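You operate a simulated robot arm through the tools that you are given. There is no shell and no other tool. Be economical: measure what you need, move in short steps, check, and stop when the job is done.

The job below is to be done with a simulated two-armed robot. You get a single attempt, and the scene is never put back.

## Task
On the top of the road side table, fold the checked cloth in half and then in half again.

The check looks at the end state, three seconds after you hand in, the way a careful person would. Anything else that was tipped, shoved, dropped, spilled or broken makes it a failure. Flat cloth is picked up by pressing the open fingertips on it (5 to 10 N) and closing them slowly along it; thin cloth reads only 2 to 8 mm in the jaws.

## Robot
Two 7-joint arms with two-finger parallel grippers on one trunk, on a base that drives. Base frame: it is fixed to the floor where the robot stands at the start and does not move with it; the origin is under the middle of the robot, x ahead of it, y to its left, z up; the surface under the hand at the start is at about z = 780. Units: mm, rad, N and s.
The left shoulder is at the start at [70, 163, 1095], the right one opposite. With the tool pointing down near the work surface each hand reaches from about 400 to 880 mm from the robot's upright axis, wherever it stands, measured 20 degrees to its own side. Places, roughly: top of the road side table [500, 100, 800]. Payload 3.43 kg a hand.
The tool frame of a hand sits at the grasp point between the pads (the TCP): z along the fingers, y along the line on which they close. The tips reach 34 mm beyond it. Largest opening 128 mm; finger width 24, thickness 12; the body of the gripper, 48 by 130 mm, starts 96 mm behind the TCP.
Orientation is that of the tool frame in the base frame, as [roll, pitch, yaw] about the fixed x, y, z axes, in that order (R = Rz(yaw) Ry(pitch) Rx(roll)). With the fingers straight down and closing along the base's y, the tool's x points along the base's -x, its y along +y and its z along -z.

## Interface
- The arms move only by the tool move_arm. It takes "left_deltas", "right_deltas" or both (then of equal length, played together; a hand with none holds still); each is a list of rows, each an object (a shift or turn left out is 0, a gripper value left out holds the last) with "offset": the shift along the base's x, y, z in mm, a list of three; "rot": the turn, a rotation vector about the base's x, y, z in rad, a list of three; "hand": the closure, from 0 (fully open) to 1 (shut). In form: [{"offset": [dx, dy, dz], "rot": [rx, ry, rz], "hand": hand}, ...]. A call has 1 to 8 rows; each row is the pose to reach, as a shift and turn from the pose commanded when the call began. Rows are played at 5 a second. More than 50 mm and 0.15 rad between two rows, or a gripper value outside its range, and nothing of the call is played. A pose out of reach is approached as far as the arm can. The call stops where the force on the tool passes 40 N (or 10 N more than at its start, if that is more) or the arm is blocked; 0.2 s more then pass. Each finger travels about 153 mm/s and halts on what it meets, pressing with about 24 N; the grip force reading is that of the motor and also rises with nothing between the fingers. The clock runs only during rows and for 0.2 s after the last one: add rows that repeat a pose to give the fingers time. The reply holds the time, the measured pose of the TCP, the force on the tool along the base axes, the opening and the grip force, in the units named above and with some noise, with the torque about the TCP (base axes, N m) and any sound that the robot's microphone picked up.
- Cameras (640 x 400 px; columns grow to the right, rows downward): "scene" is now at [129.8, 5.6, 1309.1]; the picture's right is [0.07, -1.00, 0.00], its down [-0.70, -0.05, -0.71] and it looks along [0.71, 0.05, -0.70] (base axes); focal length 214 px, centre (320, 200). "left" rides on the left gripper at [76, 11, -160] in its tool frame; the picture's right is [-0.15, 0.99, 0.00], its down [-0.88, -0.13, -0.46] and it looks along [-0.45, -0.07, 0.89] (tool axes); focal length 234 px, centre (320, 200). "right" rides on the right gripper at [76, -11, -160] in its tool frame; the picture's right is [0.15, 0.99, 0.00], its down [-0.88, 0.13, -0.46] and it looks along [-0.45, 0.07, 0.89] (tool axes); focal length 234 px, centre (320, 200). There is no depth. A picture from a camera that has moved, and an enlarged one, comes with that camera's place and axes in the base frame and with its lens.
- get_image(camera): a new picture of that camera. The clock stands still meanwhile.
- move_column(by): slides the trunk up (or, below 0, down) by that many mm; the arms and the scene camera ride with it, the base frame stays. It gives what a move gives, with no picture.
- drive_base(legs): drives the robot by 1 to 6 legs, each [ahead, left, turn to the left] in mm, mm and rad, along the robot's own axes; the way and the turn of a leg run together, so that a leg with both is an arc; at most 1500 mm and 3.142 rad a leg. The arms and the cameras ride along, it lands a little off, and it stops where it bumps. It gives what a move gives.
- head_to(pan, tilt): turns the head with the scene camera to pan (to the left, within 1.501 rad either way) and tilt (down, from -0.506 to 1.204), counted from straight ahead of the robot. It gives what a move gives.
- close_up(camera, box): a new picture of the part [left, top, right, bottom] of that camera's present view, enlarged. The clock stands still meanwhile.
- hand_in(): hands the job in; it is judged then, once.

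Go step by step. Nothing tells you exact positions but the pictures and the camera data: compare them with the known pose of the tool, close in by small moves and look again before you grip or let go. The budget is 120 turns and 92 pictures, counting those below and the enlarged ones. Unless the task says otherwise, let go and move clear before handing in, and close with one line.

The tools are called after "Request:" by a JSON object that holds its "method" and its "body". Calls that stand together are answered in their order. move_arm: Moves the arms, as the interface text tells. Its arguments: {"type":"object","properties":{"left_deltas":{"type":"array","items":{"type":"object","properties":{"offset":{"type":"array","items":{"type":"number"}},"rot":{"type":"array","items":{"type":"number"}},"hand":{"type":"number"}}}},"right_deltas":{"type":"array","items":{"type":"object","properties":{"offset":{"type":"array","items":{"type":"number"}},"rot":{"type":"array","items":{"type":"number"}},"hand":{"type":"number"}}}}},"required":[]} The other tools are called the same way: move_column (by) slides the trunk up or down; drive_base (legs) drives the base; head_to (pan, tilt) turns the head that bears the scene camera; get_image (camera) takes a picture; close_up (camera, box) takes an enlarged picture of a part of a camera's view; hand_in () hands the job in.

At the start:

```text
time_s: 0.0
left_ee_pos: [666.7, 276.3, 1021.9]
left_ee_rot: [3.142, -0.001, 3.141]
left_ft_force: [-0.4, -0.8, -0.2]
left_ft_torque: [-0.01, 0.0, 0.03]
left_gripper_width: 128.1
left_grasp_force: 0.0
right_ee_pos: [491.9, -172.4, 1020.7]
right_ee_rot: [3.141, -0.001, 3.142]
right_ft_force: [0.5, 0.6, 0.1]
right_ft_torque: [-0.03, -0.01, -0.02]
right_gripper_width: 128.0
right_grasp_force: 0.1
trunk travel left (down, up): [-575.0, 365.0]
robot x, y, heading: [-2.9, 1.3, -0.002]
head pan, tilt: [0.072, 0.78]
```

scene: 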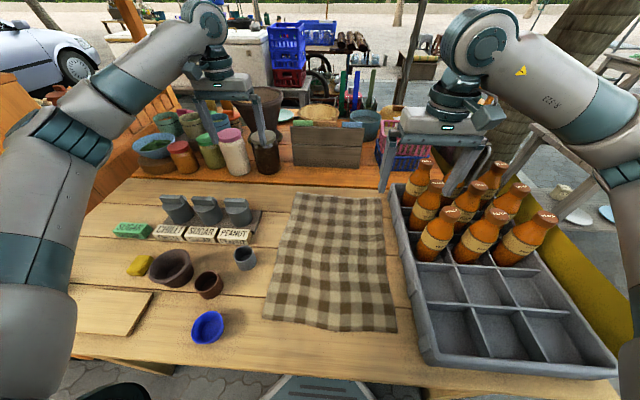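
right: 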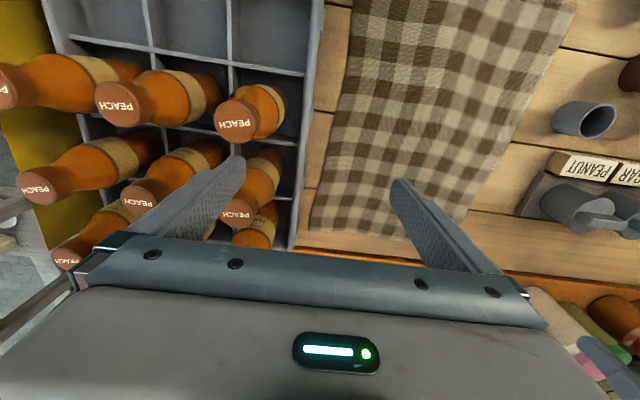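
left: 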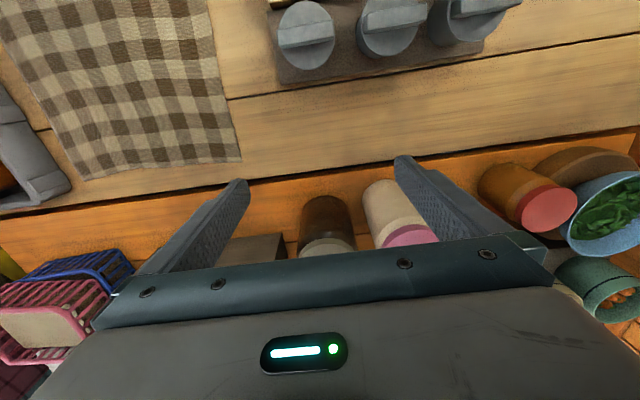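

The cloth lies flat at about x 275–695, y −165 to 142, with the bottle tray close on its right. The near edge is too close to reach, so I'll back up about 150 mm and look again.

Request:
{"method": "drive_base", "body": {"legs": [[-150, 0, 0]]}}

Request:
{"method": "get_image", "body": {"camera": "scene"}}

Request:
{"method": "get_image", "body": {"camera": "right"}}

Request:
{"method": "get_image", "body": {"camera": "left"}}

```text
time_s: 1.4
left_ee_pos: [517.4, 275.1, 1019.8]
left_ee_rot: [-3.141, -0.001, 3.14]
left_ft_force: [0.1, 0.2, -0.1]
left_ft_torque: [-0.01, -0.06, 0.02]
left_gripper_width: 127.9
left_grasp_force: 0.2
right_ee_pos: [341.7, -173.3, 1020.9]
right_ee_rot: [-3.141, -0.001, -3.141]
right_ft_force: [0.8, -0.4, -0.2]
right_ft_torque: [0.01, -0.04, 0.0]
right_gripper_width: 128.0
right_grasp_force: 0.1
trunk travel left (down, up): [-575.0, 365.0]
robot x, y, heading: [-150.7, -0.6, 0.002]
head pan, tilt: [0.072, 0.78]
```

```text
88 pictures are left
camera scene: at [-20.6, 5.6, 1309.1], right [0.07, -1.0, 0.0], down [-0.7, -0.05, -0.71], along [0.71, 0.05, -0.7], focal length 214 px, centre (320, 200)
```

scene: 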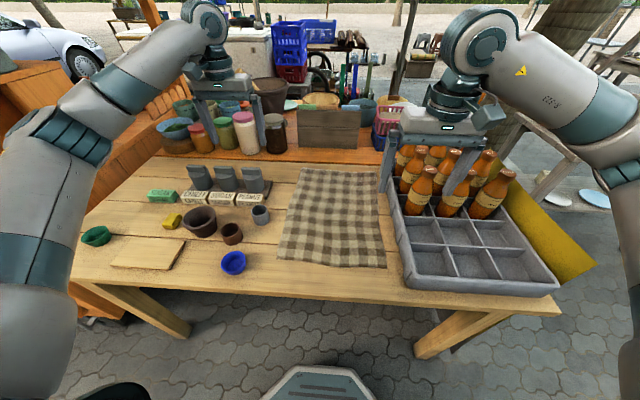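

```text
87 pictures are left
camera right: at [264.9, -184.6, 1180.8], right [-0.15, 0.99, 0.0], down [0.88, 0.13, 0.46], along [0.45, 0.07, -0.89], focal length 234 px, centre (320, 200)
```

right: 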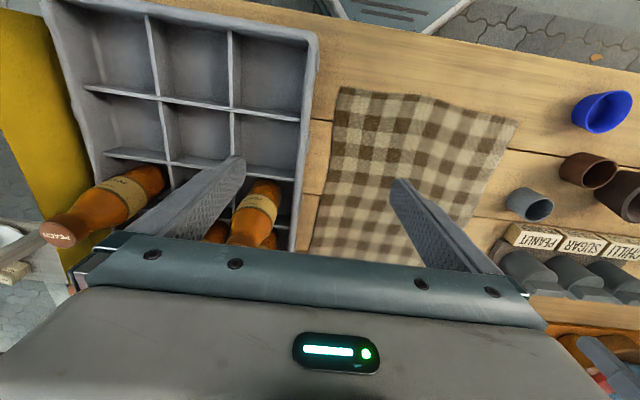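

```text
86 pictures are left
camera left: at [441.2, 285.1, 1180.9], right [0.15, 0.99, 0.0], down [0.88, -0.13, 0.46], along [0.45, -0.07, -0.89], focal length 234 px, centre (320, 200)
```

left: 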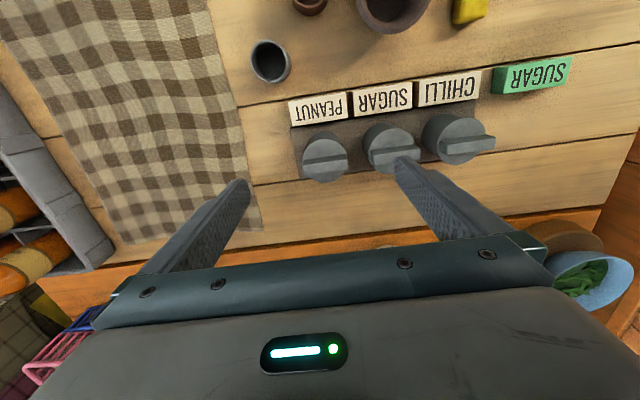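

The cloth's far corners are at about (693, 124) and (687, −188), and the table is at z≈776. I'll bring both hands above the far edge, half closed and clear of the bottles.

Request:
{"method": "move_arm", "body": {"right_deltas": [{"offset": [0, 45, 0], "hand": 0.6}, {"offset": [0, 75, 0]}, {"offset": [48, 75, 0]}, {"offset": [96, 75, 0]}, {"offset": [145, 75, 0]}, {"offset": [194, 75, 0]}, {"offset": [243, 75, 0]}, {"offset": [291, 75, 0]}], "left_deltas": [{"offset": [20, -23, 0], "hand": 0.6}, {"offset": [40, -46, 0]}, {"offset": [60, -69, 0]}, {"offset": [80, -92, 0]}, {"offset": [100, -115, 0]}, {"offset": [120, -138, 0]}, {"offset": [140, -161, 0]}, {"offset": [160, -184, 0]}]}}

Request:
{"method": "get_image", "body": {"camera": "right"}}

Request:
{"method": "get_image", "body": {"camera": "left"}}

Request:
{"method": "get_image", "body": {"camera": "scene"}}

```text
time_s: 3.2
left_ee_pos: [657.6, 99.2, 1017.2]
left_ee_rot: [3.141, 0.0, 3.14]
left_ft_force: [-0.2, 0.1, 0.5]
left_ft_torque: [-0.08, 0.0, -0.01]
left_gripper_width: 51.2
left_grasp_force: 0.0
left hand out of reach, approached as far as the arm can: row 8
right_ee_pos: [631.8, -98.9, 1021.9]
right_ee_rot: [-3.14, 0.0, -3.141]
right_ft_force: [0.9, -0.4, -0.1]
right_ft_torque: [0.01, 0.03, 0.01]
right_gripper_width: 51.2
right_grasp_force: 0.1
trunk travel left (down, up): [-575.0, 365.0]
robot x, y, heading: [-151.9, -0.6, -0.001]
head pan, tilt: [0.072, 0.78]
```

```text
85 pictures are left
camera right: at [556.5, -109.0, 1182.0], right [-0.15, 0.99, 0.0], down [0.88, 0.13, 0.46], along [0.45, 0.07, -0.89], focal length 234 px, centre (320, 200)
```

right: 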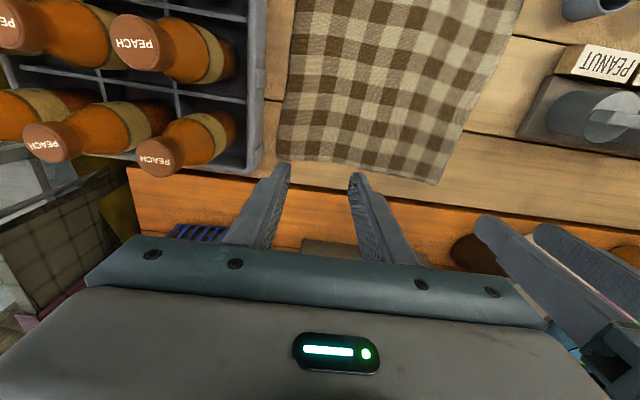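

```text
84 pictures are left
camera left: at [582.3, 110.1, 1177.3], right [0.15, 0.99, 0.0], down [0.88, -0.13, 0.46], along [0.45, -0.07, -0.89], focal length 234 px, centre (320, 200)
```

left: 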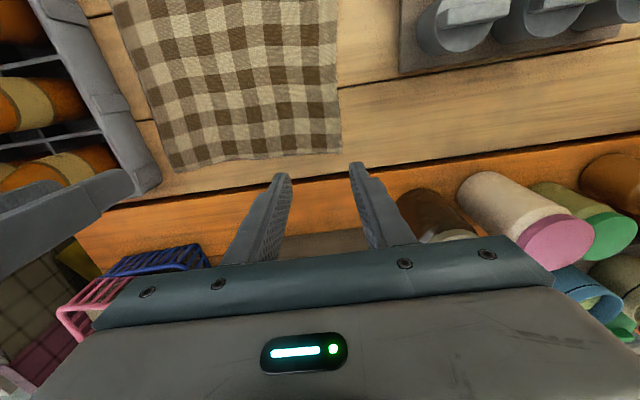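

```text
83 pictures are left
camera scene: at [-20.2, 6.9, 1309.0], right [0.07, -1.0, 0.0], down [-0.7, -0.05, -0.71], along [0.71, 0.05, -0.7], focal length 214 px, centre (320, 200)
```

scene: 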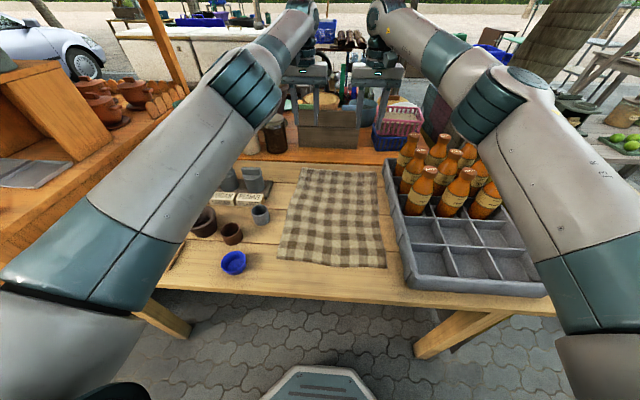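

The far corners are now measured at about (696, 132) and (690, −166). I'll lower toward the grip points just inside the far edge.

Request:
{"method": "move_arm", "body": {"right_deltas": [{"offset": [0, 0, -40], "hand": 0.68}, {"offset": [10, -5, -80]}, {"offset": [25, -15, -120]}, {"offset": [40, -26, -150]}, {"offset": [40, -26, -160]}], "left_deltas": [{"offset": [0, 0, -40], "hand": 0.68}, {"offset": [0, 0, -80]}, {"offset": [0, 0, -120]}, {"offset": [0, 0, -150]}, {"offset": [0, 0, -160]}]}}

Request:
{"method": "get_image", "body": {"camera": "right"}}

Request:
{"method": "get_image", "body": {"camera": "left"}}

```text
time_s: 4.4
left_ee_pos: [672.3, 97.7, 857.3]
left_ee_rot: [3.14, -0.003, 3.14]
left_ft_force: [0.2, -0.6, 0.0]
left_ft_torque: [0.03, -0.03, -0.02]
left_gripper_width: 40.9
left_grasp_force: 0.1
left hand out of reach, approached as far as the arm can: row 1, 2, 3, 4, 5
right_ee_pos: [674.1, -124.9, 859.4]
right_ee_rot: [3.141, -0.001, 3.14]
right_ft_force: [0.4, 0.3, -0.5]
right_ft_torque: [-0.01, -0.01, 0.01]
right_gripper_width: 41.1
right_grasp_force: 0.0
trunk travel left (down, up): [-575.0, 365.0]
robot x, y, heading: [-146.9, 0.7, -0.002]
head pan, tilt: [0.072, 0.78]
```

```text
82 pictures are left
camera right: at [597.2, -136.6, 1020.2], right [-0.15, 0.99, 0.0], down [0.88, 0.13, 0.46], along [0.45, 0.07, -0.89], focal length 234 px, centre (320, 200)
```

right: 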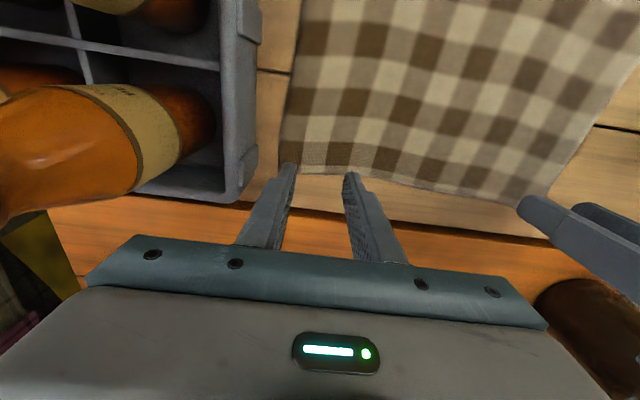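

```text
81 pictures are left
camera left: at [597.1, 107.1, 1017.6], right [0.15, 0.99, 0.0], down [0.88, -0.13, 0.45], along [0.45, -0.07, -0.89], focal length 234 px, centre (320, 200)
```

left: 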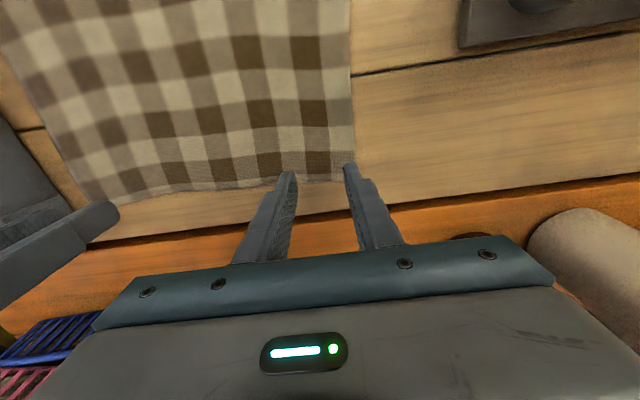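

The right hand is well placed, but the left is at the end of its reach. I'll drive 20 mm forward while the hands are in the air.

Request:
{"method": "drive_base", "body": {"legs": [[20, 0, 0]]}}

```text
time_s: 5.2
left_ee_pos: [691.5, 97.1, 858.2]
left_ee_rot: [3.141, -0.001, -3.141]
left_ft_force: [-0.7, 0.2, 0.7]
left_ft_torque: [0.0, -0.02, 0.0]
left_gripper_width: 40.9
left_grasp_force: 0.1
right_ee_pos: [692.2, -124.7, 862.4]
right_ee_rot: [3.141, 0.002, 3.141]
right_ft_force: [-0.2, 1.0, -0.4]
right_ft_torque: [-0.01, -0.04, -0.01]
right_gripper_width: 40.9
right_grasp_force: 0.1
trunk travel left (down, up): [-575.0, 365.0]
robot x, y, heading: [-129.8, -1.0, 0.003]
head pan, tilt: [0.072, 0.78]
```

Next I'll set x just inside the edge and come down to just above the cloth.

Request:
{"method": "move_arm", "body": {"right_deltas": [{"offset": [-15, 0, -20]}, {"offset": [-15, 0, -38]}, {"offset": [-15, 0, -38]}], "left_deltas": [{"offset": [-8, -2, -18]}, {"offset": [-8, -2, -34]}, {"offset": [-8, -2, -34]}]}}

Request:
{"method": "get_image", "body": {"camera": "right"}}

Request:
{"method": "get_image", "body": {"camera": "left"}}

```text
time_s: 6.0
left_ee_pos: [689.9, 94.3, 823.1]
left_ee_rot: [3.139, -0.005, -3.14]
left_ft_force: [-0.8, 0.5, -0.3]
left_ft_torque: [0.02, -0.02, 0.02]
left_gripper_width: 40.8
left_grasp_force: 0.1
left hand out of reach, approached as far as the arm can: row 1, 2, 3
right_ee_pos: [677.5, -124.1, 824.0]
right_ee_rot: [-3.141, 0.001, 3.138]
right_ft_force: [0.0, 0.0, 0.0]
right_ft_torque: [-0.01, -0.04, -0.01]
right_gripper_width: 41.3
right_grasp_force: 0.1
trunk travel left (down, up): [-575.0, 365.0]
robot x, y, heading: [-131.3, -0.1, -0.001]
head pan, tilt: [0.072, 0.78]
```

```text
80 pictures are left
camera right: at [601.1, -135.8, 982.6], right [-0.15, 0.99, 0.0], down [0.88, 0.13, 0.46], along [0.45, 0.07, -0.89], focal length 234 px, centre (320, 200)
```

right: 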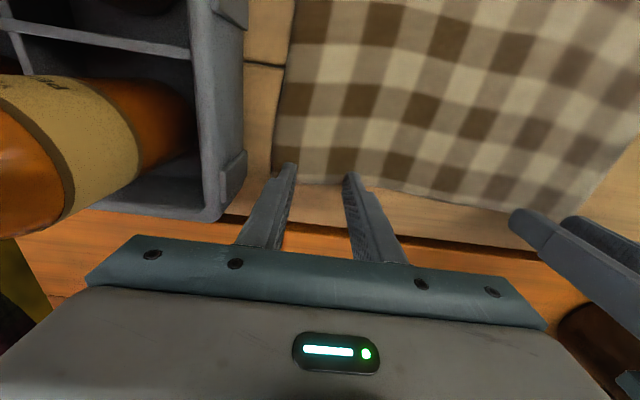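

```text
79 pictures are left
camera left: at [614.6, 103.6, 983.3], right [0.15, 0.99, 0.0], down [0.88, -0.13, 0.45], along [0.45, -0.07, -0.89], focal length 234 px, centre (320, 200)
```

left: 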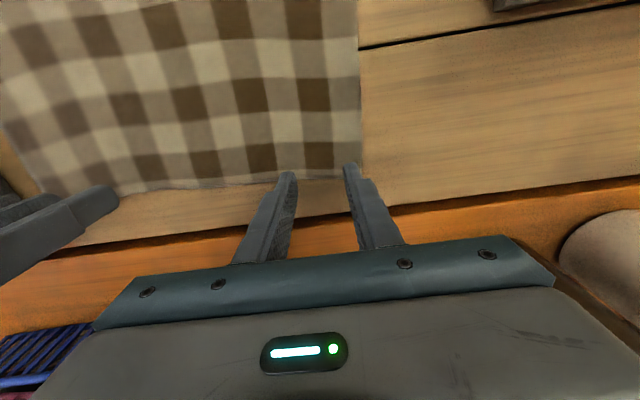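

Both fingertips are about 12 mm above the cloth at the edge, with the left a touch too far out. I'll pull the left back and ease down.

Request:
{"method": "move_arm", "body": {"right_deltas": [{"offset": [-2, 0, -5]}, {"offset": [-2, 0, -10]}, {"offset": [-2, 0, -10]}], "left_deltas": [{"offset": [-12, 0, -5]}, {"offset": [-12, 0, -9]}, {"offset": [-12, 0, -9]}]}}

```text
time_s: 6.8
left_ee_pos: [688.8, 91.9, 815.5]
left_ee_rot: [3.14, -0.004, 3.14]
left_ft_force: [1.2, -0.2, 6.5]
left_ft_torque: [0.02, 0.0, 0.02]
left_gripper_width: 40.8
left_grasp_force: 0.1
left hand out of reach, approached as far as the arm can: row 1, 2, 3
right_ee_pos: [675.4, -124.1, 816.4]
right_ee_rot: [3.141, 0.004, 3.141]
right_ft_force: [3.7, 0.5, 14.1]
right_ft_torque: [-0.02, -0.01, 0.02]
right_gripper_width: 41.0
right_grasp_force: 0.0
trunk travel left (down, up): [-575.0, 365.0]
robot x, y, heading: [-129.3, -4.8, -0.002]
head pan, tilt: [0.072, 0.78]
```

Both hands touch at TCP z≈816. The left is still about 5 mm too far out, so I'll lift it slightly and pull it back, and ease the right's pressure.

Request:
{"method": "move_arm", "body": {"right_deltas": [{"offset": [0, 0, 1]}, {"offset": [0, 0, 1]}], "left_deltas": [{"offset": [0, 0, 8]}, {"offset": [-12, 0, 8]}]}}

```text
time_s: 7.4
left_ee_pos: [688.1, 92.1, 822.9]
left_ee_rot: [3.14, -0.005, -3.14]
left_ft_force: [0.8, 0.1, -0.2]
left_ft_torque: [0.01, 0.03, 0.04]
left_gripper_width: 40.8
left_grasp_force: 0.0
left hand out of reach, approached as far as the arm can: row 2
right_ee_pos: [674.8, -123.1, 815.6]
right_ee_rot: [3.141, 0.002, -3.141]
right_ft_force: [2.2, 0.3, 15.8]
right_ft_torque: [0.0, 0.0, 0.03]
right_gripper_width: 40.9
right_grasp_force: 0.0
trunk travel left (down, up): [-575.0, 365.0]
robot x, y, heading: [-128.2, 0.8, -0.005]
head pan, tilt: [0.072, 0.78]
```

The left hand isn't following backward as expected, so I'll test with a larger pull-back a little higher up.

Request:
{"method": "move_arm", "body": {"left_deltas": [{"offset": [0, 0, 10]}, {"offset": [-20, 0, 20]}, {"offset": [-40, 0, 30]}, {"offset": [-40, 0, 30]}], "right_deltas": [{"offset": [0, 0, 2]}, {"offset": [0, 0, 2]}, {"offset": [0, 0, 2]}, {"offset": [0, 0, 2]}]}}

Request:
{"method": "get_image", "body": {"camera": "scene"}}

```text
time_s: 8.4
left_ee_pos: [688.4, 86.7, 846.7]
left_ee_rot: [3.14, -0.006, 3.139]
left_ft_force: [0.0, 0.1, 0.9]
left_ft_torque: [-0.01, 0.04, 0.01]
left_gripper_width: 41.3
left_grasp_force: 0.0
left hand out of reach, approached as far as the arm can: row 2, 3, 4
right_ee_pos: [675.0, -123.3, 816.2]
right_ee_rot: [3.141, -0.001, -3.141]
right_ft_force: [-0.8, 2.0, 4.3]
right_ft_torque: [0.04, 0.03, -0.01]
right_gripper_width: 40.9
right_grasp_force: 0.0
trunk travel left (down, up): [-575.0, 365.0]
robot x, y, heading: [-131.6, 1.3, 0.004]
head pan, tilt: [0.072, 0.78]
```

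```text
78 pictures are left
camera scene: at [-1.3, 5.8, 1309.1], right [0.07, -1.0, 0.0], down [-0.7, -0.05, -0.71], along [0.71, 0.05, -0.7], focal length 214 px, centre (320, 200)
```

scene: 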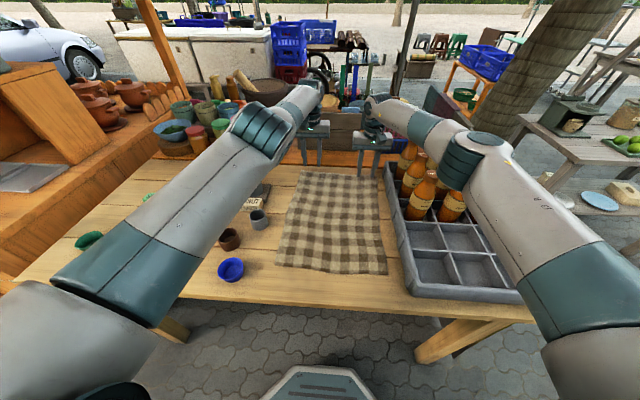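

The left hand seems limited sideways, inward in y, rather than in reach. I'll test by shifting it outward.

Request:
{"method": "move_arm", "body": {"left_deltas": [{"offset": [0, 15, 0]}, {"offset": [0, 30, 0]}, {"offset": [0, 30, 0]}]}}

```text
time_s: 9.2
left_ee_pos: [693.9, 115.0, 846.6]
left_ee_rot: [3.141, -0.007, -3.14]
left_ft_force: [0.2, 0.0, -0.1]
left_ft_torque: [-0.02, -0.02, 0.02]
left_gripper_width: 41.2
left_grasp_force: 0.1
left hand out of reach, approached as far as the arm can: row 2, 3
right_ee_pos: [675.3, -124.7, 815.2]
right_ee_rot: [-3.141, 0.0, 3.139]
right_ft_force: [-0.8, 0.2, 3.7]
right_ft_torque: [0.01, 0.06, 0.01]
right_gripper_width: 40.6
right_grasp_force: 0.1
trunk travel left (down, up): [-575.0, 365.0]
robot x, y, heading: [-129.6, 4.5, -0.004]
head pan, tilt: [0.072, 0.78]
```

The left arm seems stuck near full stretch. I'll command a clear retraction, raised well above the table, to unlock the elbow.

Request:
{"method": "move_arm", "body": {"left_deltas": [{"offset": [0, 5, 40]}, {"offset": [-30, 15, 70]}, {"offset": [-70, 25, 90]}, {"offset": [-110, 35, 100]}, {"offset": [-150, 45, 100]}, {"offset": [-190, 55, 100]}]}}

```text
time_s: 10.6
left_ee_pos: [691.1, 139.3, 959.4]
left_ee_rot: [-3.141, -0.005, 3.141]
left_ft_force: [0.5, -0.3, 0.1]
left_ft_torque: [-0.01, -0.01, 0.0]
left_gripper_width: 41.1
left_grasp_force: 0.1
left hand out of reach, approached as far as the arm can: row 2, 3, 4, 5, 6
right_ee_pos: [676.8, -124.8, 816.0]
right_ee_rot: [-3.14, -0.001, 3.141]
right_ft_force: [-0.8, -0.5, 1.9]
right_ft_torque: [-0.01, 0.03, -0.02]
right_gripper_width: 41.3
right_grasp_force: 0.1
trunk travel left (down, up): [-575.0, 365.0]
robot x, y, heading: [-132.0, -3.3, -0.003]
head pan, tilt: [0.072, 0.78]
```

The left elbow looks fully straight, at a singular pose. Sideways motion can bend it again where pulling straight back can't, so I'll sweep it sideways and then retract.

Request:
{"method": "move_arm", "body": {"left_deltas": [{"offset": [0, -25, 0]}, {"offset": [0, -45, 0]}, {"offset": [-5, -65, 0]}, {"offset": [-25, -65, 0]}, {"offset": [-50, -65, 0]}, {"offset": [-80, -60, 0]}]}}

```text
time_s: 12.0
left_ee_pos: [675.7, 63.7, 967.3]
left_ee_rot: [3.138, -0.002, 3.139]
left_ft_force: [0.6, 0.7, -0.9]
left_ft_torque: [0.01, -0.04, 0.0]
left_gripper_width: 41.0
left_grasp_force: 0.1
left hand out of reach, approached as far as the arm can: row 2, 3, 4, 5, 6
right_ee_pos: [676.5, -123.6, 816.0]
right_ee_rot: [3.141, 0.001, -3.141]
right_ft_force: [-0.8, 0.6, 2.0]
right_ft_torque: [0.02, 0.02, -0.02]
right_gripper_width: 40.6
right_grasp_force: 0.0
trunk travel left (down, up): [-575.0, 365.0]
robot x, y, heading: [-131.0, 1.1, -0.003]
head pan, tilt: [0.072, 0.78]
```

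The distance dropped slightly, so the elbow may be starting to bend. I'll try vertical sweeps combined with retraction.

Request:
{"method": "move_arm", "body": {"left_deltas": [{"offset": [0, 0, 40]}, {"offset": [-5, 0, 80]}, {"offset": [-15, 5, 120]}, {"offset": [-40, 15, 140]}, {"offset": [-70, 25, 150]}, {"offset": [-110, 35, 150]}, {"offset": [-150, 45, 150]}]}}

```text
time_s: 13.6
left_ee_pos: [524.4, 104.8, 1117.2]
left_ee_rot: [3.137, -0.005, -3.141]
left_ft_force: [-0.1, -0.9, 0.3]
left_ft_torque: [0.09, -0.08, 0.0]
left_gripper_width: 40.9
left_grasp_force: 0.0
left hand out of reach, approached as far as the arm can: row 1, 2, 3, 4, 5
right_ee_pos: [674.9, -128.4, 816.1]
right_ee_rot: [3.138, 0.002, 3.137]
right_ft_force: [0.2, -0.3, 1.0]
right_ft_torque: [0.13, -0.06, -0.02]
right_gripper_width: 40.7
right_grasp_force: 0.1
trunk travel left (down, up): [-575.0, 365.0]
robot x, y, heading: [-127.2, -2.2, -0.002]
head pan, tilt: [0.072, 0.78]
```

The left arm is free again. I'll lift the right hand and drive 50 mm forward so neither arm stretches out, then approach afresh.

Request:
{"method": "move_arm", "body": {"right_deltas": [{"offset": [0, 0, 25]}, {"offset": [-25, 5, 45]}, {"offset": [-50, 5, 45]}]}}

Request:
{"method": "drive_base", "body": {"legs": [[50, 0, 0]]}}

```text
time_s: 14.4
left_ee_pos: [527.1, 107.5, 1116.3]
left_ee_rot: [-3.141, -0.004, -3.141]
left_ft_force: [0.6, 0.7, 0.1]
left_ft_torque: [-0.01, 0.0, 0.03]
left_gripper_width: 40.9
left_grasp_force: 0.1
right_ee_pos: [626.4, -119.8, 860.3]
right_ee_rot: [3.141, -0.002, 3.139]
right_ft_force: [0.8, 0.2, 0.6]
right_ft_torque: [-0.01, 0.01, -0.02]
right_gripper_width: 41.1
right_grasp_force: 0.0
trunk travel left (down, up): [-575.0, 365.0]
robot x, y, heading: [-133.6, -0.9, -0.004]
head pan, tilt: [0.072, 0.78]
```

```text
time_s: 15.3
left_ee_pos: [576.4, 108.9, 1117.6]
left_ee_rot: [3.141, -0.003, 3.141]
left_ft_force: [0.9, 0.6, -0.2]
left_ft_torque: [0.0, 0.02, -0.02]
left_gripper_width: 40.9
left_grasp_force: 0.0
right_ee_pos: [675.8, -120.3, 859.8]
right_ee_rot: [3.141, -0.001, 3.141]
right_ft_force: [-0.2, -0.6, -1.0]
right_ft_torque: [0.01, 0.03, -0.01]
right_gripper_width: 41.1
right_grasp_force: 0.1
trunk travel left (down, up): [-575.0, 365.0]
robot x, y, heading: [-83.6, 2.0, -0.001]
head pan, tilt: [0.072, 0.78]
```

Now I'll bring the left hand down over its grip point.

Request:
{"method": "move_arm", "body": {"left_deltas": [{"offset": [12, -2, -45]}, {"offset": [24, -4, -90]}, {"offset": [36, -6, -135]}, {"offset": [50, -8, -180]}, {"offset": [70, -10, -220]}, {"offset": [90, -12, -255]}, {"offset": [108, -12, -287]}, {"offset": [108, -12, -287]}]}}

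Request:
{"method": "get_image", "body": {"camera": "left"}}

Request:
{"method": "get_image", "body": {"camera": "right"}}

```text
time_s: 17.1
left_ee_pos: [684.4, 96.2, 830.6]
left_ee_rot: [-3.14, -0.005, 3.141]
left_ft_force: [-0.2, 0.1, 0.2]
left_ft_torque: [-0.01, -0.03, -0.02]
left_gripper_width: 40.9
left_grasp_force: 0.1
right_ee_pos: [676.4, -119.0, 861.6]
right_ee_rot: [3.141, 0.0, 3.141]
right_ft_force: [0.8, -0.1, 0.2]
right_ft_torque: [-0.02, 0.02, 0.01]
right_gripper_width: 40.7
right_grasp_force: 0.2
trunk travel left (down, up): [-575.0, 365.0]
robot x, y, heading: [-79.4, 1.7, -0.002]
head pan, tilt: [0.072, 0.78]
```

```text
77 pictures are left
camera left: at [608.7, 106.2, 990.3], right [0.15, 0.99, 0.0], down [0.88, -0.13, 0.45], along [0.45, -0.07, -0.89], focal length 234 px, centre (320, 200)
```

left: 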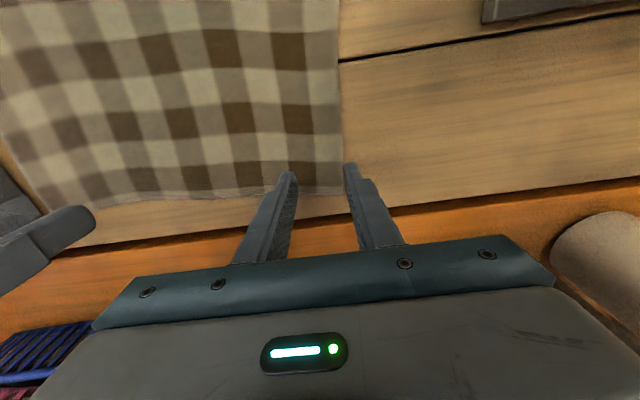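

```text
76 pictures are left
camera right: at [599.4, -130.5, 1020.6], right [-0.15, 0.99, 0.0], down [0.88, 0.13, 0.46], along [0.45, 0.07, -0.89], focal length 234 px, centre (320, 200)
```

right: 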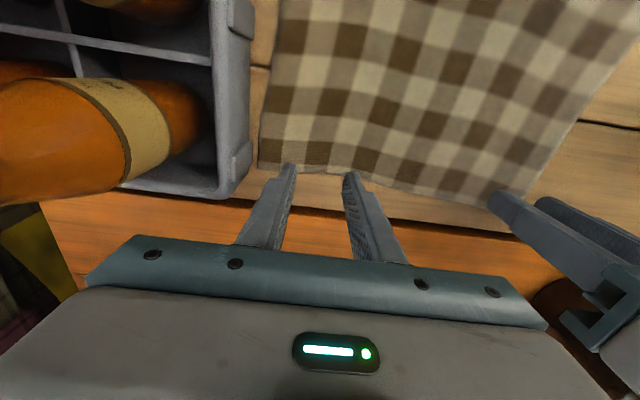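

The cloth has slipped slightly, with corners now at about (709, 114) and (692, −183). I'll re-centre both hands above it and look closely.

Request:
{"method": "move_arm", "body": {"left_deltas": [{"offset": [11, -14, 0]}, {"offset": [11, -14, -8]}, {"offset": [11, -14, -8]}], "right_deltas": [{"offset": [0, -16, -10]}, {"offset": [0, -16, -38]}, {"offset": [0, -16, -38]}]}}

Request:
{"method": "close_up", "body": {"camera": "left", "box": [200, 100, 440, 250]}}

Request:
{"method": "close_up", "body": {"camera": "right", "box": [200, 100, 440, 250]}}

```text
time_s: 17.9
left_ee_pos: [695.8, 82.2, 822.7]
left_ee_rot: [3.141, -0.003, 3.141]
left_ft_force: [-0.1, 0.5, 0.8]
left_ft_torque: [-0.02, -0.03, 0.0]
left_gripper_width: 41.0
left_grasp_force: 0.2
right_ee_pos: [676.6, -136.4, 823.7]
right_ee_rot: [-3.141, -0.001, -3.141]
right_ft_force: [-0.9, -0.5, -0.3]
right_ft_torque: [0.02, -0.03, -0.02]
right_gripper_width: 41.1
right_grasp_force: 0.1
trunk travel left (down, up): [-575.0, 365.0]
robot x, y, heading: [-81.3, 0.5, -0.003]
head pan, tilt: [0.072, 0.78]
```

```text
2.67 times, centred on (320, 175) of left
camera zoom: at [619.7, 92.0, 981.8], right [0.15, 0.99, 0.0], down [0.88, -0.13, 0.45], along [0.45, -0.07, -0.89], focal length 624 px, centre (320, 267)
```

zoom: 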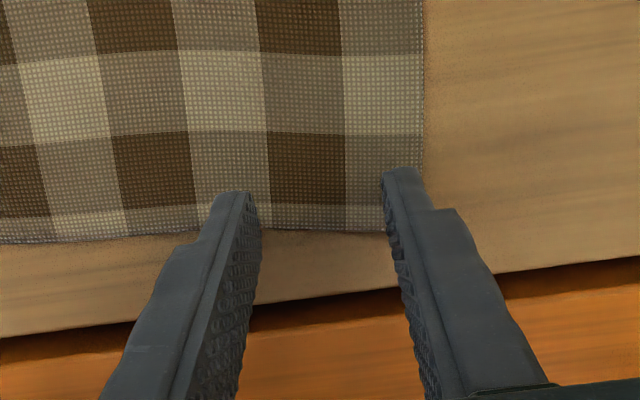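

```text
2.67 times, centred on (320, 175) of right
camera zoom: at [599.4, -147.2, 982.5], right [-0.15, 0.99, 0.0], down [0.88, 0.13, 0.46], along [0.45, 0.07, -0.89], focal length 624 px, centre (320, 267)
```

zoom: 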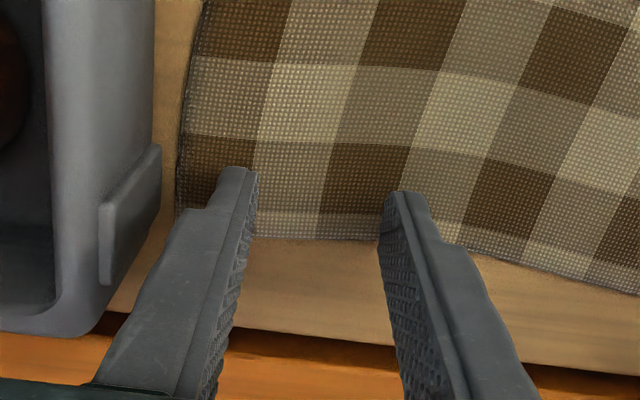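

Both hands straddle the cloth just inside the far edge. I'll ease down to light pressure.

Request:
{"method": "move_arm", "body": {"left_deltas": [{"offset": [-2, 0, -4]}, {"offset": [-2, 0, -7.5]}, {"offset": [-2, 0, -7.5]}], "right_deltas": [{"offset": [0, 0, -4]}, {"offset": [0, 0, -8]}, {"offset": [0, 0, -8]}]}}

```text
time_s: 18.7
left_ee_pos: [692.0, 81.9, 816.3]
left_ee_rot: [-3.14, -0.002, 3.14]
left_ft_force: [1.8, -0.2, 7.1]
left_ft_torque: [-0.07, -0.03, -0.03]
left_gripper_width: 40.9
left_grasp_force: 0.0
right_ee_pos: [675.5, -136.9, 816.0]
right_ee_rot: [-3.14, 0.002, 3.139]
right_ft_force: [1.9, 0.2, 5.1]
right_ft_torque: [-0.01, -0.05, -0.02]
right_gripper_width: 40.9
right_grasp_force: 0.1
trunk travel left (down, up): [-575.0, 365.0]
robot x, y, heading: [-78.9, 1.6, 0.001]
head pan, tilt: [0.072, 0.78]
```

The pressure is right at 7 N and 5 N. I'll close slowly now.

Request:
{"method": "move_arm", "body": {"left_deltas": [{"hand": 0.72}, {"hand": 0.76}, {"hand": 0.8}, {"hand": 0.84}, {"hand": 0.88}, {"hand": 0.92}, {"hand": 0.96}, {"hand": 1.0}], "right_deltas": [{"offset": [0, 0, -1], "hand": 0.72}, {"offset": [0, 0, -1], "hand": 0.76}, {"offset": [0, 0, -1], "hand": 0.8}, {"offset": [0, 0, -1], "hand": 0.84}, {"offset": [0, 0, -1], "hand": 0.88}, {"offset": [0, 0, -1], "hand": 0.92}, {"offset": [0, 0, -1], "hand": 0.96}, {"offset": [0, 0, -1], "hand": 1.0}]}}

Request:
{"method": "close_up", "body": {"camera": "left", "box": [200, 100, 440, 250]}}

Request:
{"method": "close_up", "body": {"camera": "right", "box": [200, 100, 440, 250]}}

```text
time_s: 20.5
left_ee_pos: [690.8, 81.6, 815.7]
left_ee_rot: [3.141, -0.003, -3.141]
left_ft_force: [-0.8, 0.2, 7.5]
left_ft_torque: [0.0, 0.01, 0.01]
left_gripper_width: 0.2
left_grasp_force: 24.2
right_ee_pos: [674.8, -136.4, 816.0]
right_ee_rot: [-3.141, 0.003, -3.14]
right_ft_force: [1.8, 1.2, 12.0]
right_ft_torque: [0.01, 0.0, 0.03]
right_gripper_width: 0.1
right_grasp_force: 23.8
trunk travel left (down, up): [-575.0, 365.0]
robot x, y, heading: [-81.7, 0.9, 0.0]
head pan, tilt: [0.072, 0.78]
```

```text
2.67 times, centred on (320, 175) of left
camera zoom: at [616.2, 92.7, 975.6], right [0.15, 0.99, 0.0], down [0.88, -0.13, 0.45], along [0.45, -0.07, -0.89], focal length 624 px, centre (320, 267)
```

zoom: 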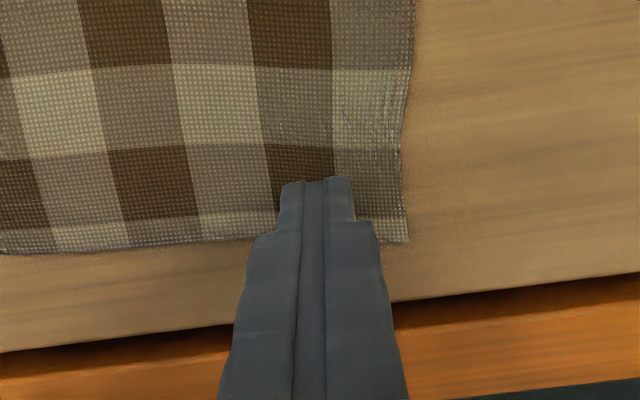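

```text
2.67 times, centred on (320, 175) of right
camera zoom: at [598.0, -146.6, 975.1], right [-0.15, 0.99, 0.0], down [0.88, 0.13, 0.46], along [0.45, 0.07, -0.89], focal length 624 px, centre (320, 267)
```

zoom: 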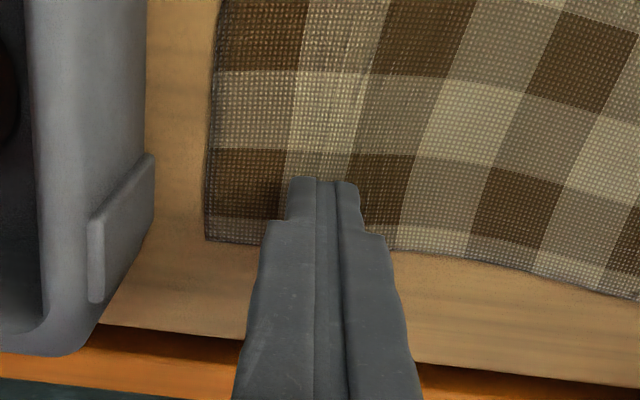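

The fingers closed without catching cloth. I'll reopen, press a bit harder, and close more slowly.

Request:
{"method": "move_arm", "body": {"left_deltas": [{"offset": [0, 0, 8]}, {"offset": [2, 0, 8], "hand": 0.72}, {"offset": [2, 0, 8], "hand": 0.72}, {"offset": [2, 0, 0], "hand": 0.72}, {"offset": [2, 0, -1.5]}, {"offset": [2, 0, -1.5]}], "right_deltas": [{"offset": [0, 0, 8]}, {"offset": [0, 0, 8], "hand": 0.72}, {"offset": [0, 0, 8], "hand": 0.72}, {"offset": [0, 0, 0], "hand": 0.72}, {"offset": [0, 0, 0]}, {"offset": [0, 0, 0]}]}}

```text
time_s: 21.9
left_ee_pos: [695.1, 82.3, 814.2]
left_ee_rot: [-3.14, 0.002, 3.141]
left_ft_force: [3.9, -0.2, 14.5]
left_ft_torque: [-0.04, -0.06, 0.0]
left_gripper_width: 35.7
left_grasp_force: 0.0
right_ee_pos: [675.9, -135.7, 814.9]
right_ee_rot: [-3.141, 0.003, 3.139]
right_ft_force: [2.6, -1.1, 8.9]
right_ft_torque: [-0.02, -0.05, 0.0]
right_gripper_width: 35.6
right_grasp_force: 0.1
trunk travel left (down, up): [-575.0, 365.0]
robot x, y, heading: [-80.1, 0.5, -0.001]
head pan, tilt: [0.072, 0.78]
```

Request:
{"method": "move_arm", "body": {"left_deltas": [{"hand": 0.735}, {"hand": 0.75}, {"hand": 0.765}, {"hand": 0.78}, {"hand": 0.795}, {"hand": 0.81}, {"hand": 0.825}, {"hand": 0.84}], "right_deltas": [{"hand": 0.735}, {"hand": 0.75}, {"hand": 0.765}, {"hand": 0.78}, {"hand": 0.795}, {"hand": 0.81}, {"hand": 0.825}, {"hand": 0.84}]}}

Request:
{"method": "close_up", "body": {"camera": "left", "box": [200, 100, 440, 250]}}

Request:
{"method": "close_up", "body": {"camera": "right", "box": [200, 100, 440, 250]}}

```text
time_s: 23.7
left_ee_pos: [692.8, 82.3, 815.5]
left_ee_rot: [3.141, -0.001, 3.139]
left_ft_force: [1.5, -0.5, 24.3]
left_ft_torque: [-0.06, 0.09, 0.0]
left_gripper_width: 21.2
left_grasp_force: 0.4
right_ee_pos: [674.0, -135.4, 815.6]
right_ee_rot: [-3.141, 0.003, -3.14]
right_ft_force: [0.5, 0.7, 6.4]
right_ft_torque: [-0.02, 0.05, 0.0]
right_gripper_width: 20.2
right_grasp_force: 0.1
trunk travel left (down, up): [-575.0, 365.0]
robot x, y, heading: [-81.0, -2.4, -0.001]
head pan, tilt: [0.072, 0.78]
```

```text
2.67 times, centred on (320, 175) of left
camera zoom: at [617.4, 92.5, 975.3], right [0.15, 0.99, 0.0], down [0.88, -0.13, 0.46], along [0.45, -0.07, -0.89], focal length 624 px, centre (320, 267)
```

zoom: 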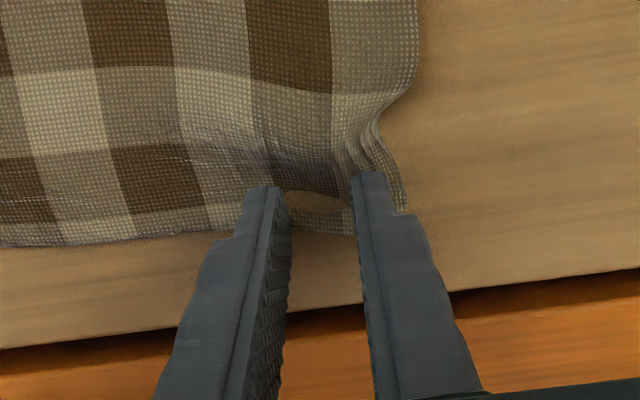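

```text
2.67 times, centred on (320, 175) of right
camera zoom: at [597.1, -147.2, 975.3], right [-0.15, 0.99, 0.0], down [0.88, 0.13, 0.46], along [0.45, 0.07, -0.89], focal length 624 px, centre (320, 267)
```

zoom: 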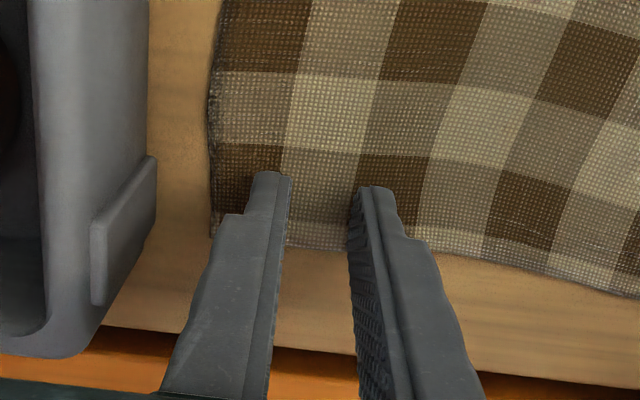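

The left is bunching cloth between its tips, while the right slides and needs more pressure. I'll finish the left and press the right harder from a wider opening.

Request:
{"method": "move_arm", "body": {"left_deltas": [{"hand": 0.86}, {"hand": 0.88}, {"hand": 0.9}, {"hand": 0.92}, {"hand": 0.94}, {"hand": 0.96}, {"hand": 0.98}, {"hand": 1.0}], "right_deltas": [{"offset": [0, 0, 4]}, {"offset": [1, 0, 8], "hand": 0.72}, {"offset": [1, 0, 8], "hand": 0.72}, {"offset": [1, 0, 8], "hand": 0.72}, {"offset": [1, 0, 2]}, {"offset": [1, 0, -2]}, {"offset": [1, 0, -2.5]}, {"offset": [1, 0, -2.5]}]}}

Request:
{"method": "close_up", "body": {"camera": "left", "box": [200, 100, 440, 250]}}

```text
time_s: 25.5
left_ee_pos: [693.5, 83.1, 816.1]
left_ee_rot: [3.142, -0.001, -3.141]
left_ft_force: [3.0, 2.7, 20.6]
left_ft_torque: [0.09, 0.0, -0.02]
left_gripper_width: 5.3
left_grasp_force: 24.4
right_ee_pos: [675.0, -135.1, 814.4]
right_ee_rot: [3.141, 0.008, 3.141]
right_ft_force: [1.4, -2.3, 18.3]
right_ft_torque: [-0.17, -0.01, 0.02]
right_gripper_width: 35.7
right_grasp_force: 0.0
trunk travel left (down, up): [-575.0, 365.0]
robot x, y, heading: [-82.4, 1.0, -0.004]
head pan, tilt: [0.072, 0.78]
```

```text
2.67 times, centred on (320, 175) of left
camera zoom: at [616.9, 93.0, 975.3], right [0.15, 0.99, 0.0], down [0.88, -0.13, 0.46], along [0.45, -0.07, -0.89], focal length 624 px, centre (320, 267)
```

zoom: 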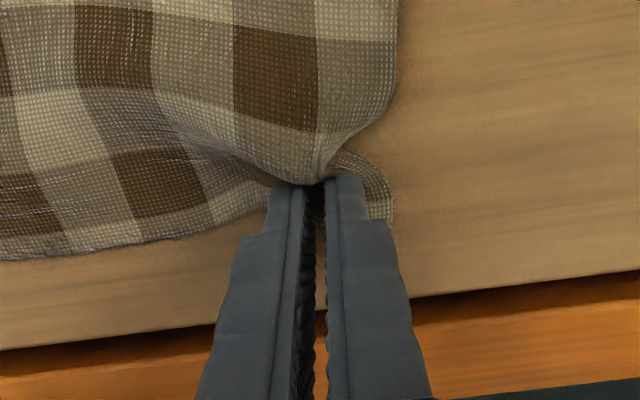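

The left grip holds cloth at 5.3 mm. Now I'll close the right slowly at 18 N.

Request:
{"method": "move_arm", "body": {"right_deltas": [{"hand": 0.735}, {"hand": 0.75}, {"hand": 0.765}, {"hand": 0.78}, {"hand": 0.795}, {"hand": 0.81}, {"hand": 0.825}, {"hand": 0.84}]}}

Request:
{"method": "move_arm", "body": {"right_deltas": [{"hand": 0.86}, {"hand": 0.88}, {"hand": 0.9}, {"hand": 0.92}, {"hand": 0.94}, {"hand": 0.96}, {"hand": 0.98}, {"hand": 1.0}]}}

Request:
{"method": "close_up", "body": {"camera": "right", "box": [200, 100, 440, 250]}}

```text
time_s: 27.3
left_ee_pos: [692.3, 82.7, 816.3]
left_ee_rot: [-3.141, -0.001, 3.141]
left_ft_force: [1.0, -0.4, 8.2]
left_ft_torque: [0.03, -0.01, 0.02]
left_gripper_width: 3.5
left_grasp_force: 24.1
right_ee_pos: [674.9, -134.7, 816.2]
right_ee_rot: [3.142, 0.005, 3.139]
right_ft_force: [-1.1, -1.6, 31.8]
right_ft_torque: [-0.04, 0.09, -0.03]
right_gripper_width: 21.1
right_grasp_force: 0.4
trunk travel left (down, up): [-575.0, 365.0]
robot x, y, heading: [-82.6, -1.4, -0.003]
head pan, tilt: [0.072, 0.78]
```

```text
time_s: 29.1
left_ee_pos: [692.4, 81.7, 815.1]
left_ee_rot: [-3.14, 0.001, 3.139]
left_ft_force: [-0.8, -1.9, 3.9]
left_ft_torque: [-0.05, 0.06, 0.02]
left_gripper_width: 2.0
left_grasp_force: 23.9
right_ee_pos: [674.5, -136.2, 816.5]
right_ee_rot: [3.142, 0.006, 3.14]
right_ft_force: [-1.7, -2.9, 32.4]
right_ft_torque: [-0.1, 0.16, 0.08]
right_gripper_width: 0.3
right_grasp_force: 24.2
trunk travel left (down, up): [-575.0, 365.0]
robot x, y, heading: [-76.6, 0.9, 0.0]
head pan, tilt: [0.072, 0.78]
```

```text
2.67 times, centred on (320, 175) of right
camera zoom: at [597.3, -147.0, 974.7], right [-0.14, 0.99, 0.0], down [0.88, 0.13, 0.46], along [0.46, 0.07, -0.89], focal length 624 px, centre (320, 267)
```

zoom: 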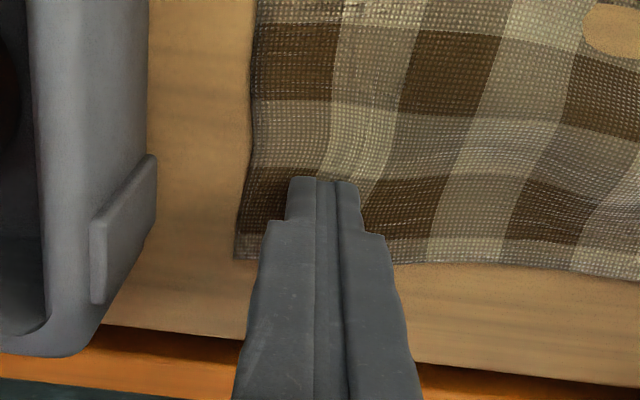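

The right slipped, so a middle pressure is needed. I'll check the left grip and set the right for another try.

Request:
{"method": "move_arm", "body": {"left_deltas": [{"offset": [0, 0, 2]}, {"offset": [0, 0, 4]}, {"offset": [0, 0, 4]}, {"offset": [0, 0, 4]}, {"offset": [0, 0, 4]}, {"offset": [0, 0, 4]}, {"offset": [0, 0, 4]}, {"offset": [0, 0, 4]}], "right_deltas": [{"offset": [0, 0, 6]}, {"offset": [2, -4, 11]}, {"offset": [2, -4, 11], "hand": 0.7}, {"offset": [2, -4, 11], "hand": 0.7}, {"offset": [2, -4, 11], "hand": 0.7}, {"offset": [2, -4, 4]}, {"offset": [2, -4, 1.3]}, {"offset": [2, -4, 1.3]}]}}

Request:
{"method": "get_image", "body": {"camera": "left"}}

Request:
{"method": "get_image", "body": {"camera": "right"}}

```text
time_s: 30.9
left_ee_pos: [695.0, 82.0, 817.9]
left_ee_rot: [-3.14, -0.001, 3.14]
left_ft_force: [0.0, -0.2, 0.9]
left_ft_torque: [0.0, 0.01, -0.04]
left_gripper_width: 1.8
left_grasp_force: 23.8
right_ee_pos: [678.6, -139.8, 815.1]
right_ee_rot: [3.141, 0.003, 3.141]
right_ft_force: [2.1, -1.9, 15.5]
right_ft_torque: [0.04, -0.08, -0.01]
right_gripper_width: 38.2
right_grasp_force: 0.1
trunk travel left (down, up): [-575.0, 365.0]
robot x, y, heading: [-81.7, 1.2, 0.004]
head pan, tilt: [0.072, 0.78]
```

```text
67 pictures are left
camera left: at [618.8, 92.6, 977.6], right [0.15, 0.99, 0.0], down [0.88, -0.13, 0.45], along [0.45, -0.07, -0.89], focal length 234 px, centre (320, 200)
```

left: 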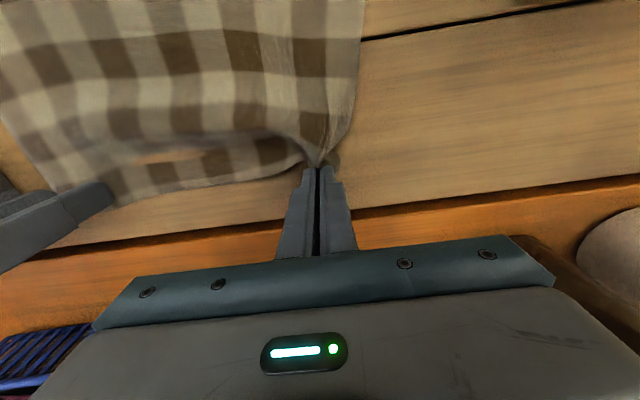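

```text
66 pictures are left
camera right: at [601.9, -151.1, 974.9], right [-0.15, 0.99, 0.0], down [0.88, 0.13, 0.46], along [0.45, 0.07, -0.89], focal length 234 px, centre (320, 200)
```

right: 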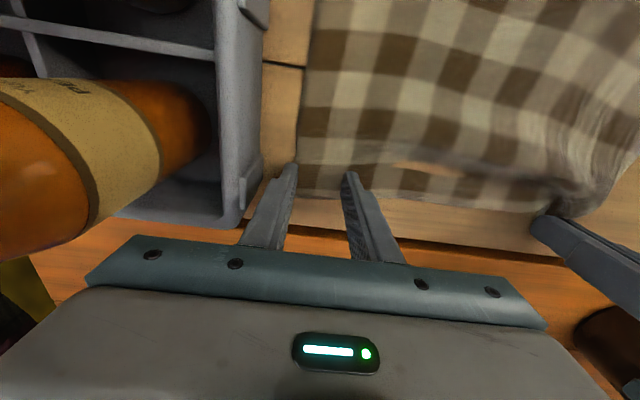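

The cloth's right corner has moved to y≈−158, so the right hand's outer finger is off the cloth. I'll shift it inward and press again.

Request:
{"method": "move_arm", "body": {"right_deltas": [{"offset": [0, 0, 8]}, {"offset": [0, 16, 8]}, {"offset": [0, 16, 4]}, {"offset": [0, 16, 1]}, {"offset": [0, 16, 0]}, {"offset": [0, 16, 0]}]}}

```text
time_s: 32.3
left_ee_pos: [694.3, 83.8, 817.1]
left_ee_rot: [3.141, 0.0, 3.141]
left_ft_force: [0.5, -0.2, -0.1]
left_ft_torque: [-0.01, -0.03, 0.0]
left_gripper_width: 1.8
left_grasp_force: 23.3
right_ee_pos: [679.3, -123.2, 815.7]
right_ee_rot: [-3.141, 0.005, 3.14]
right_ft_force: [5.0, -0.1, 21.1]
right_ft_torque: [-0.04, -0.13, 0.0]
right_gripper_width: 38.5
right_grasp_force: 0.0
trunk travel left (down, up): [-575.0, 365.0]
robot x, y, heading: [-78.3, -1.5, -0.006]
head pan, tilt: [0.072, 0.78]
```

Request:
{"method": "move_arm", "body": {"right_deltas": [{"offset": [0, 0, 0.8]}, {"offset": [0, 0, 0.8], "hand": 0.72}, {"offset": [0, 0, 0.8], "hand": 0.74}, {"offset": [0, 0, 0.8], "hand": 0.76}, {"offset": [0, 0, 0.8], "hand": 0.78}, {"offset": [0, 0, 0.8], "hand": 0.8}, {"offset": [0, 0, 0.8], "hand": 0.82}, {"offset": [0, 0, 0.8], "hand": 0.84}]}}

Request:
{"method": "close_up", "body": {"camera": "right", "box": [200, 100, 440, 250]}}

```text
time_s: 34.1
left_ee_pos: [693.1, 81.4, 818.2]
left_ee_rot: [-3.14, 0.0, 3.139]
left_ft_force: [-0.1, -3.4, 1.0]
left_ft_torque: [-0.08, 0.03, 0.08]
left_gripper_width: 2.0
left_grasp_force: 23.9
right_ee_pos: [676.9, -123.5, 815.8]
right_ee_rot: [-3.141, 0.004, 3.141]
right_ft_force: [1.0, 1.3, 25.1]
right_ft_torque: [-0.02, 0.05, -0.08]
right_gripper_width: 20.9
right_grasp_force: 10.5
trunk travel left (down, up): [-575.0, 365.0]
robot x, y, heading: [-78.3, -0.0, -0.005]
head pan, tilt: [0.072, 0.78]
```

```text
2.67 times, centred on (320, 175) of right
camera zoom: at [600.4, -134.3, 975.0], right [-0.15, 0.99, 0.0], down [0.88, 0.13, 0.46], along [0.45, 0.07, -0.89], focal length 624 px, centre (320, 267)
```

zoom: 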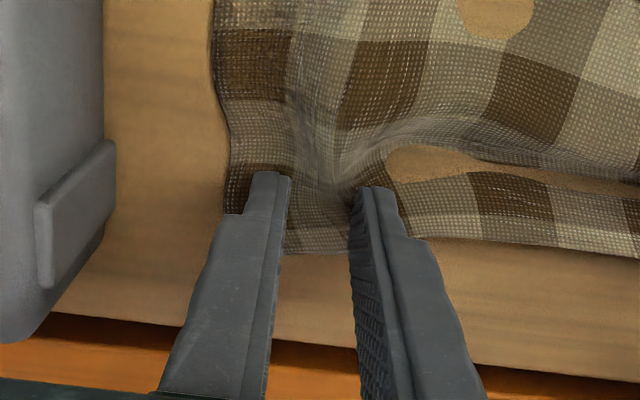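

The right is catching cloth now. I'll keep closing.

Request:
{"method": "move_arm", "body": {"right_deltas": [{"offset": [0, 0, 0.3], "hand": 0.86}, {"offset": [0, 0, 0.3], "hand": 0.88}, {"offset": [0, 0, 0.3], "hand": 0.9}, {"offset": [0, 0, 0.5], "hand": 0.92}, {"offset": [0, 0, 0.5], "hand": 0.94}, {"offset": [0, 0, 0.5], "hand": 0.96}, {"offset": [0, 0, 0.5], "hand": 0.98}, {"offset": [0, 0, 0.5], "hand": 1.0}]}}

Request:
{"method": "close_up", "body": {"camera": "right", "box": [200, 100, 440, 250]}}

```text
time_s: 35.9
left_ee_pos: [694.3, 81.4, 817.1]
left_ee_rot: [-3.141, -0.004, 3.141]
left_ft_force: [-0.5, -2.1, 0.8]
left_ft_torque: [-0.08, -0.01, 0.03]
left_gripper_width: 1.7
left_grasp_force: 23.7
right_ee_pos: [677.6, -123.6, 815.3]
right_ee_rot: [-3.141, 0.002, 3.141]
right_ft_force: [0.0, 1.5, 20.2]
right_ft_torque: [0.07, 0.15, -0.1]
right_gripper_width: 2.0
right_grasp_force: 23.6
trunk travel left (down, up): [-575.0, 365.0]
robot x, y, heading: [-80.9, -0.2, 0.004]
head pan, tilt: [0.072, 0.78]
```

```text
2.67 times, centred on (320, 175) of right
camera zoom: at [600.9, -134.4, 975.1], right [-0.15, 0.99, 0.0], down [0.88, 0.13, 0.46], along [0.45, 0.07, -0.89], focal length 624 px, centre (320, 267)
```

zoom: 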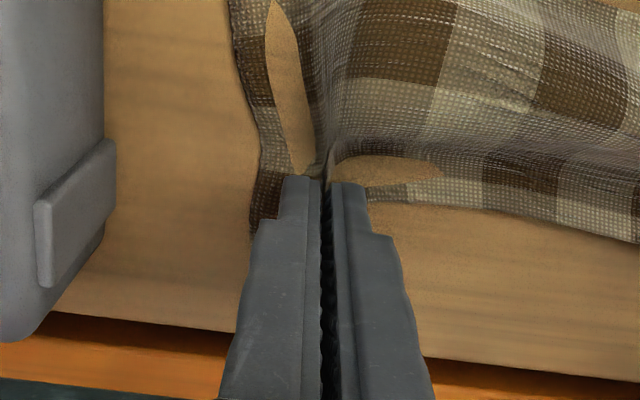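

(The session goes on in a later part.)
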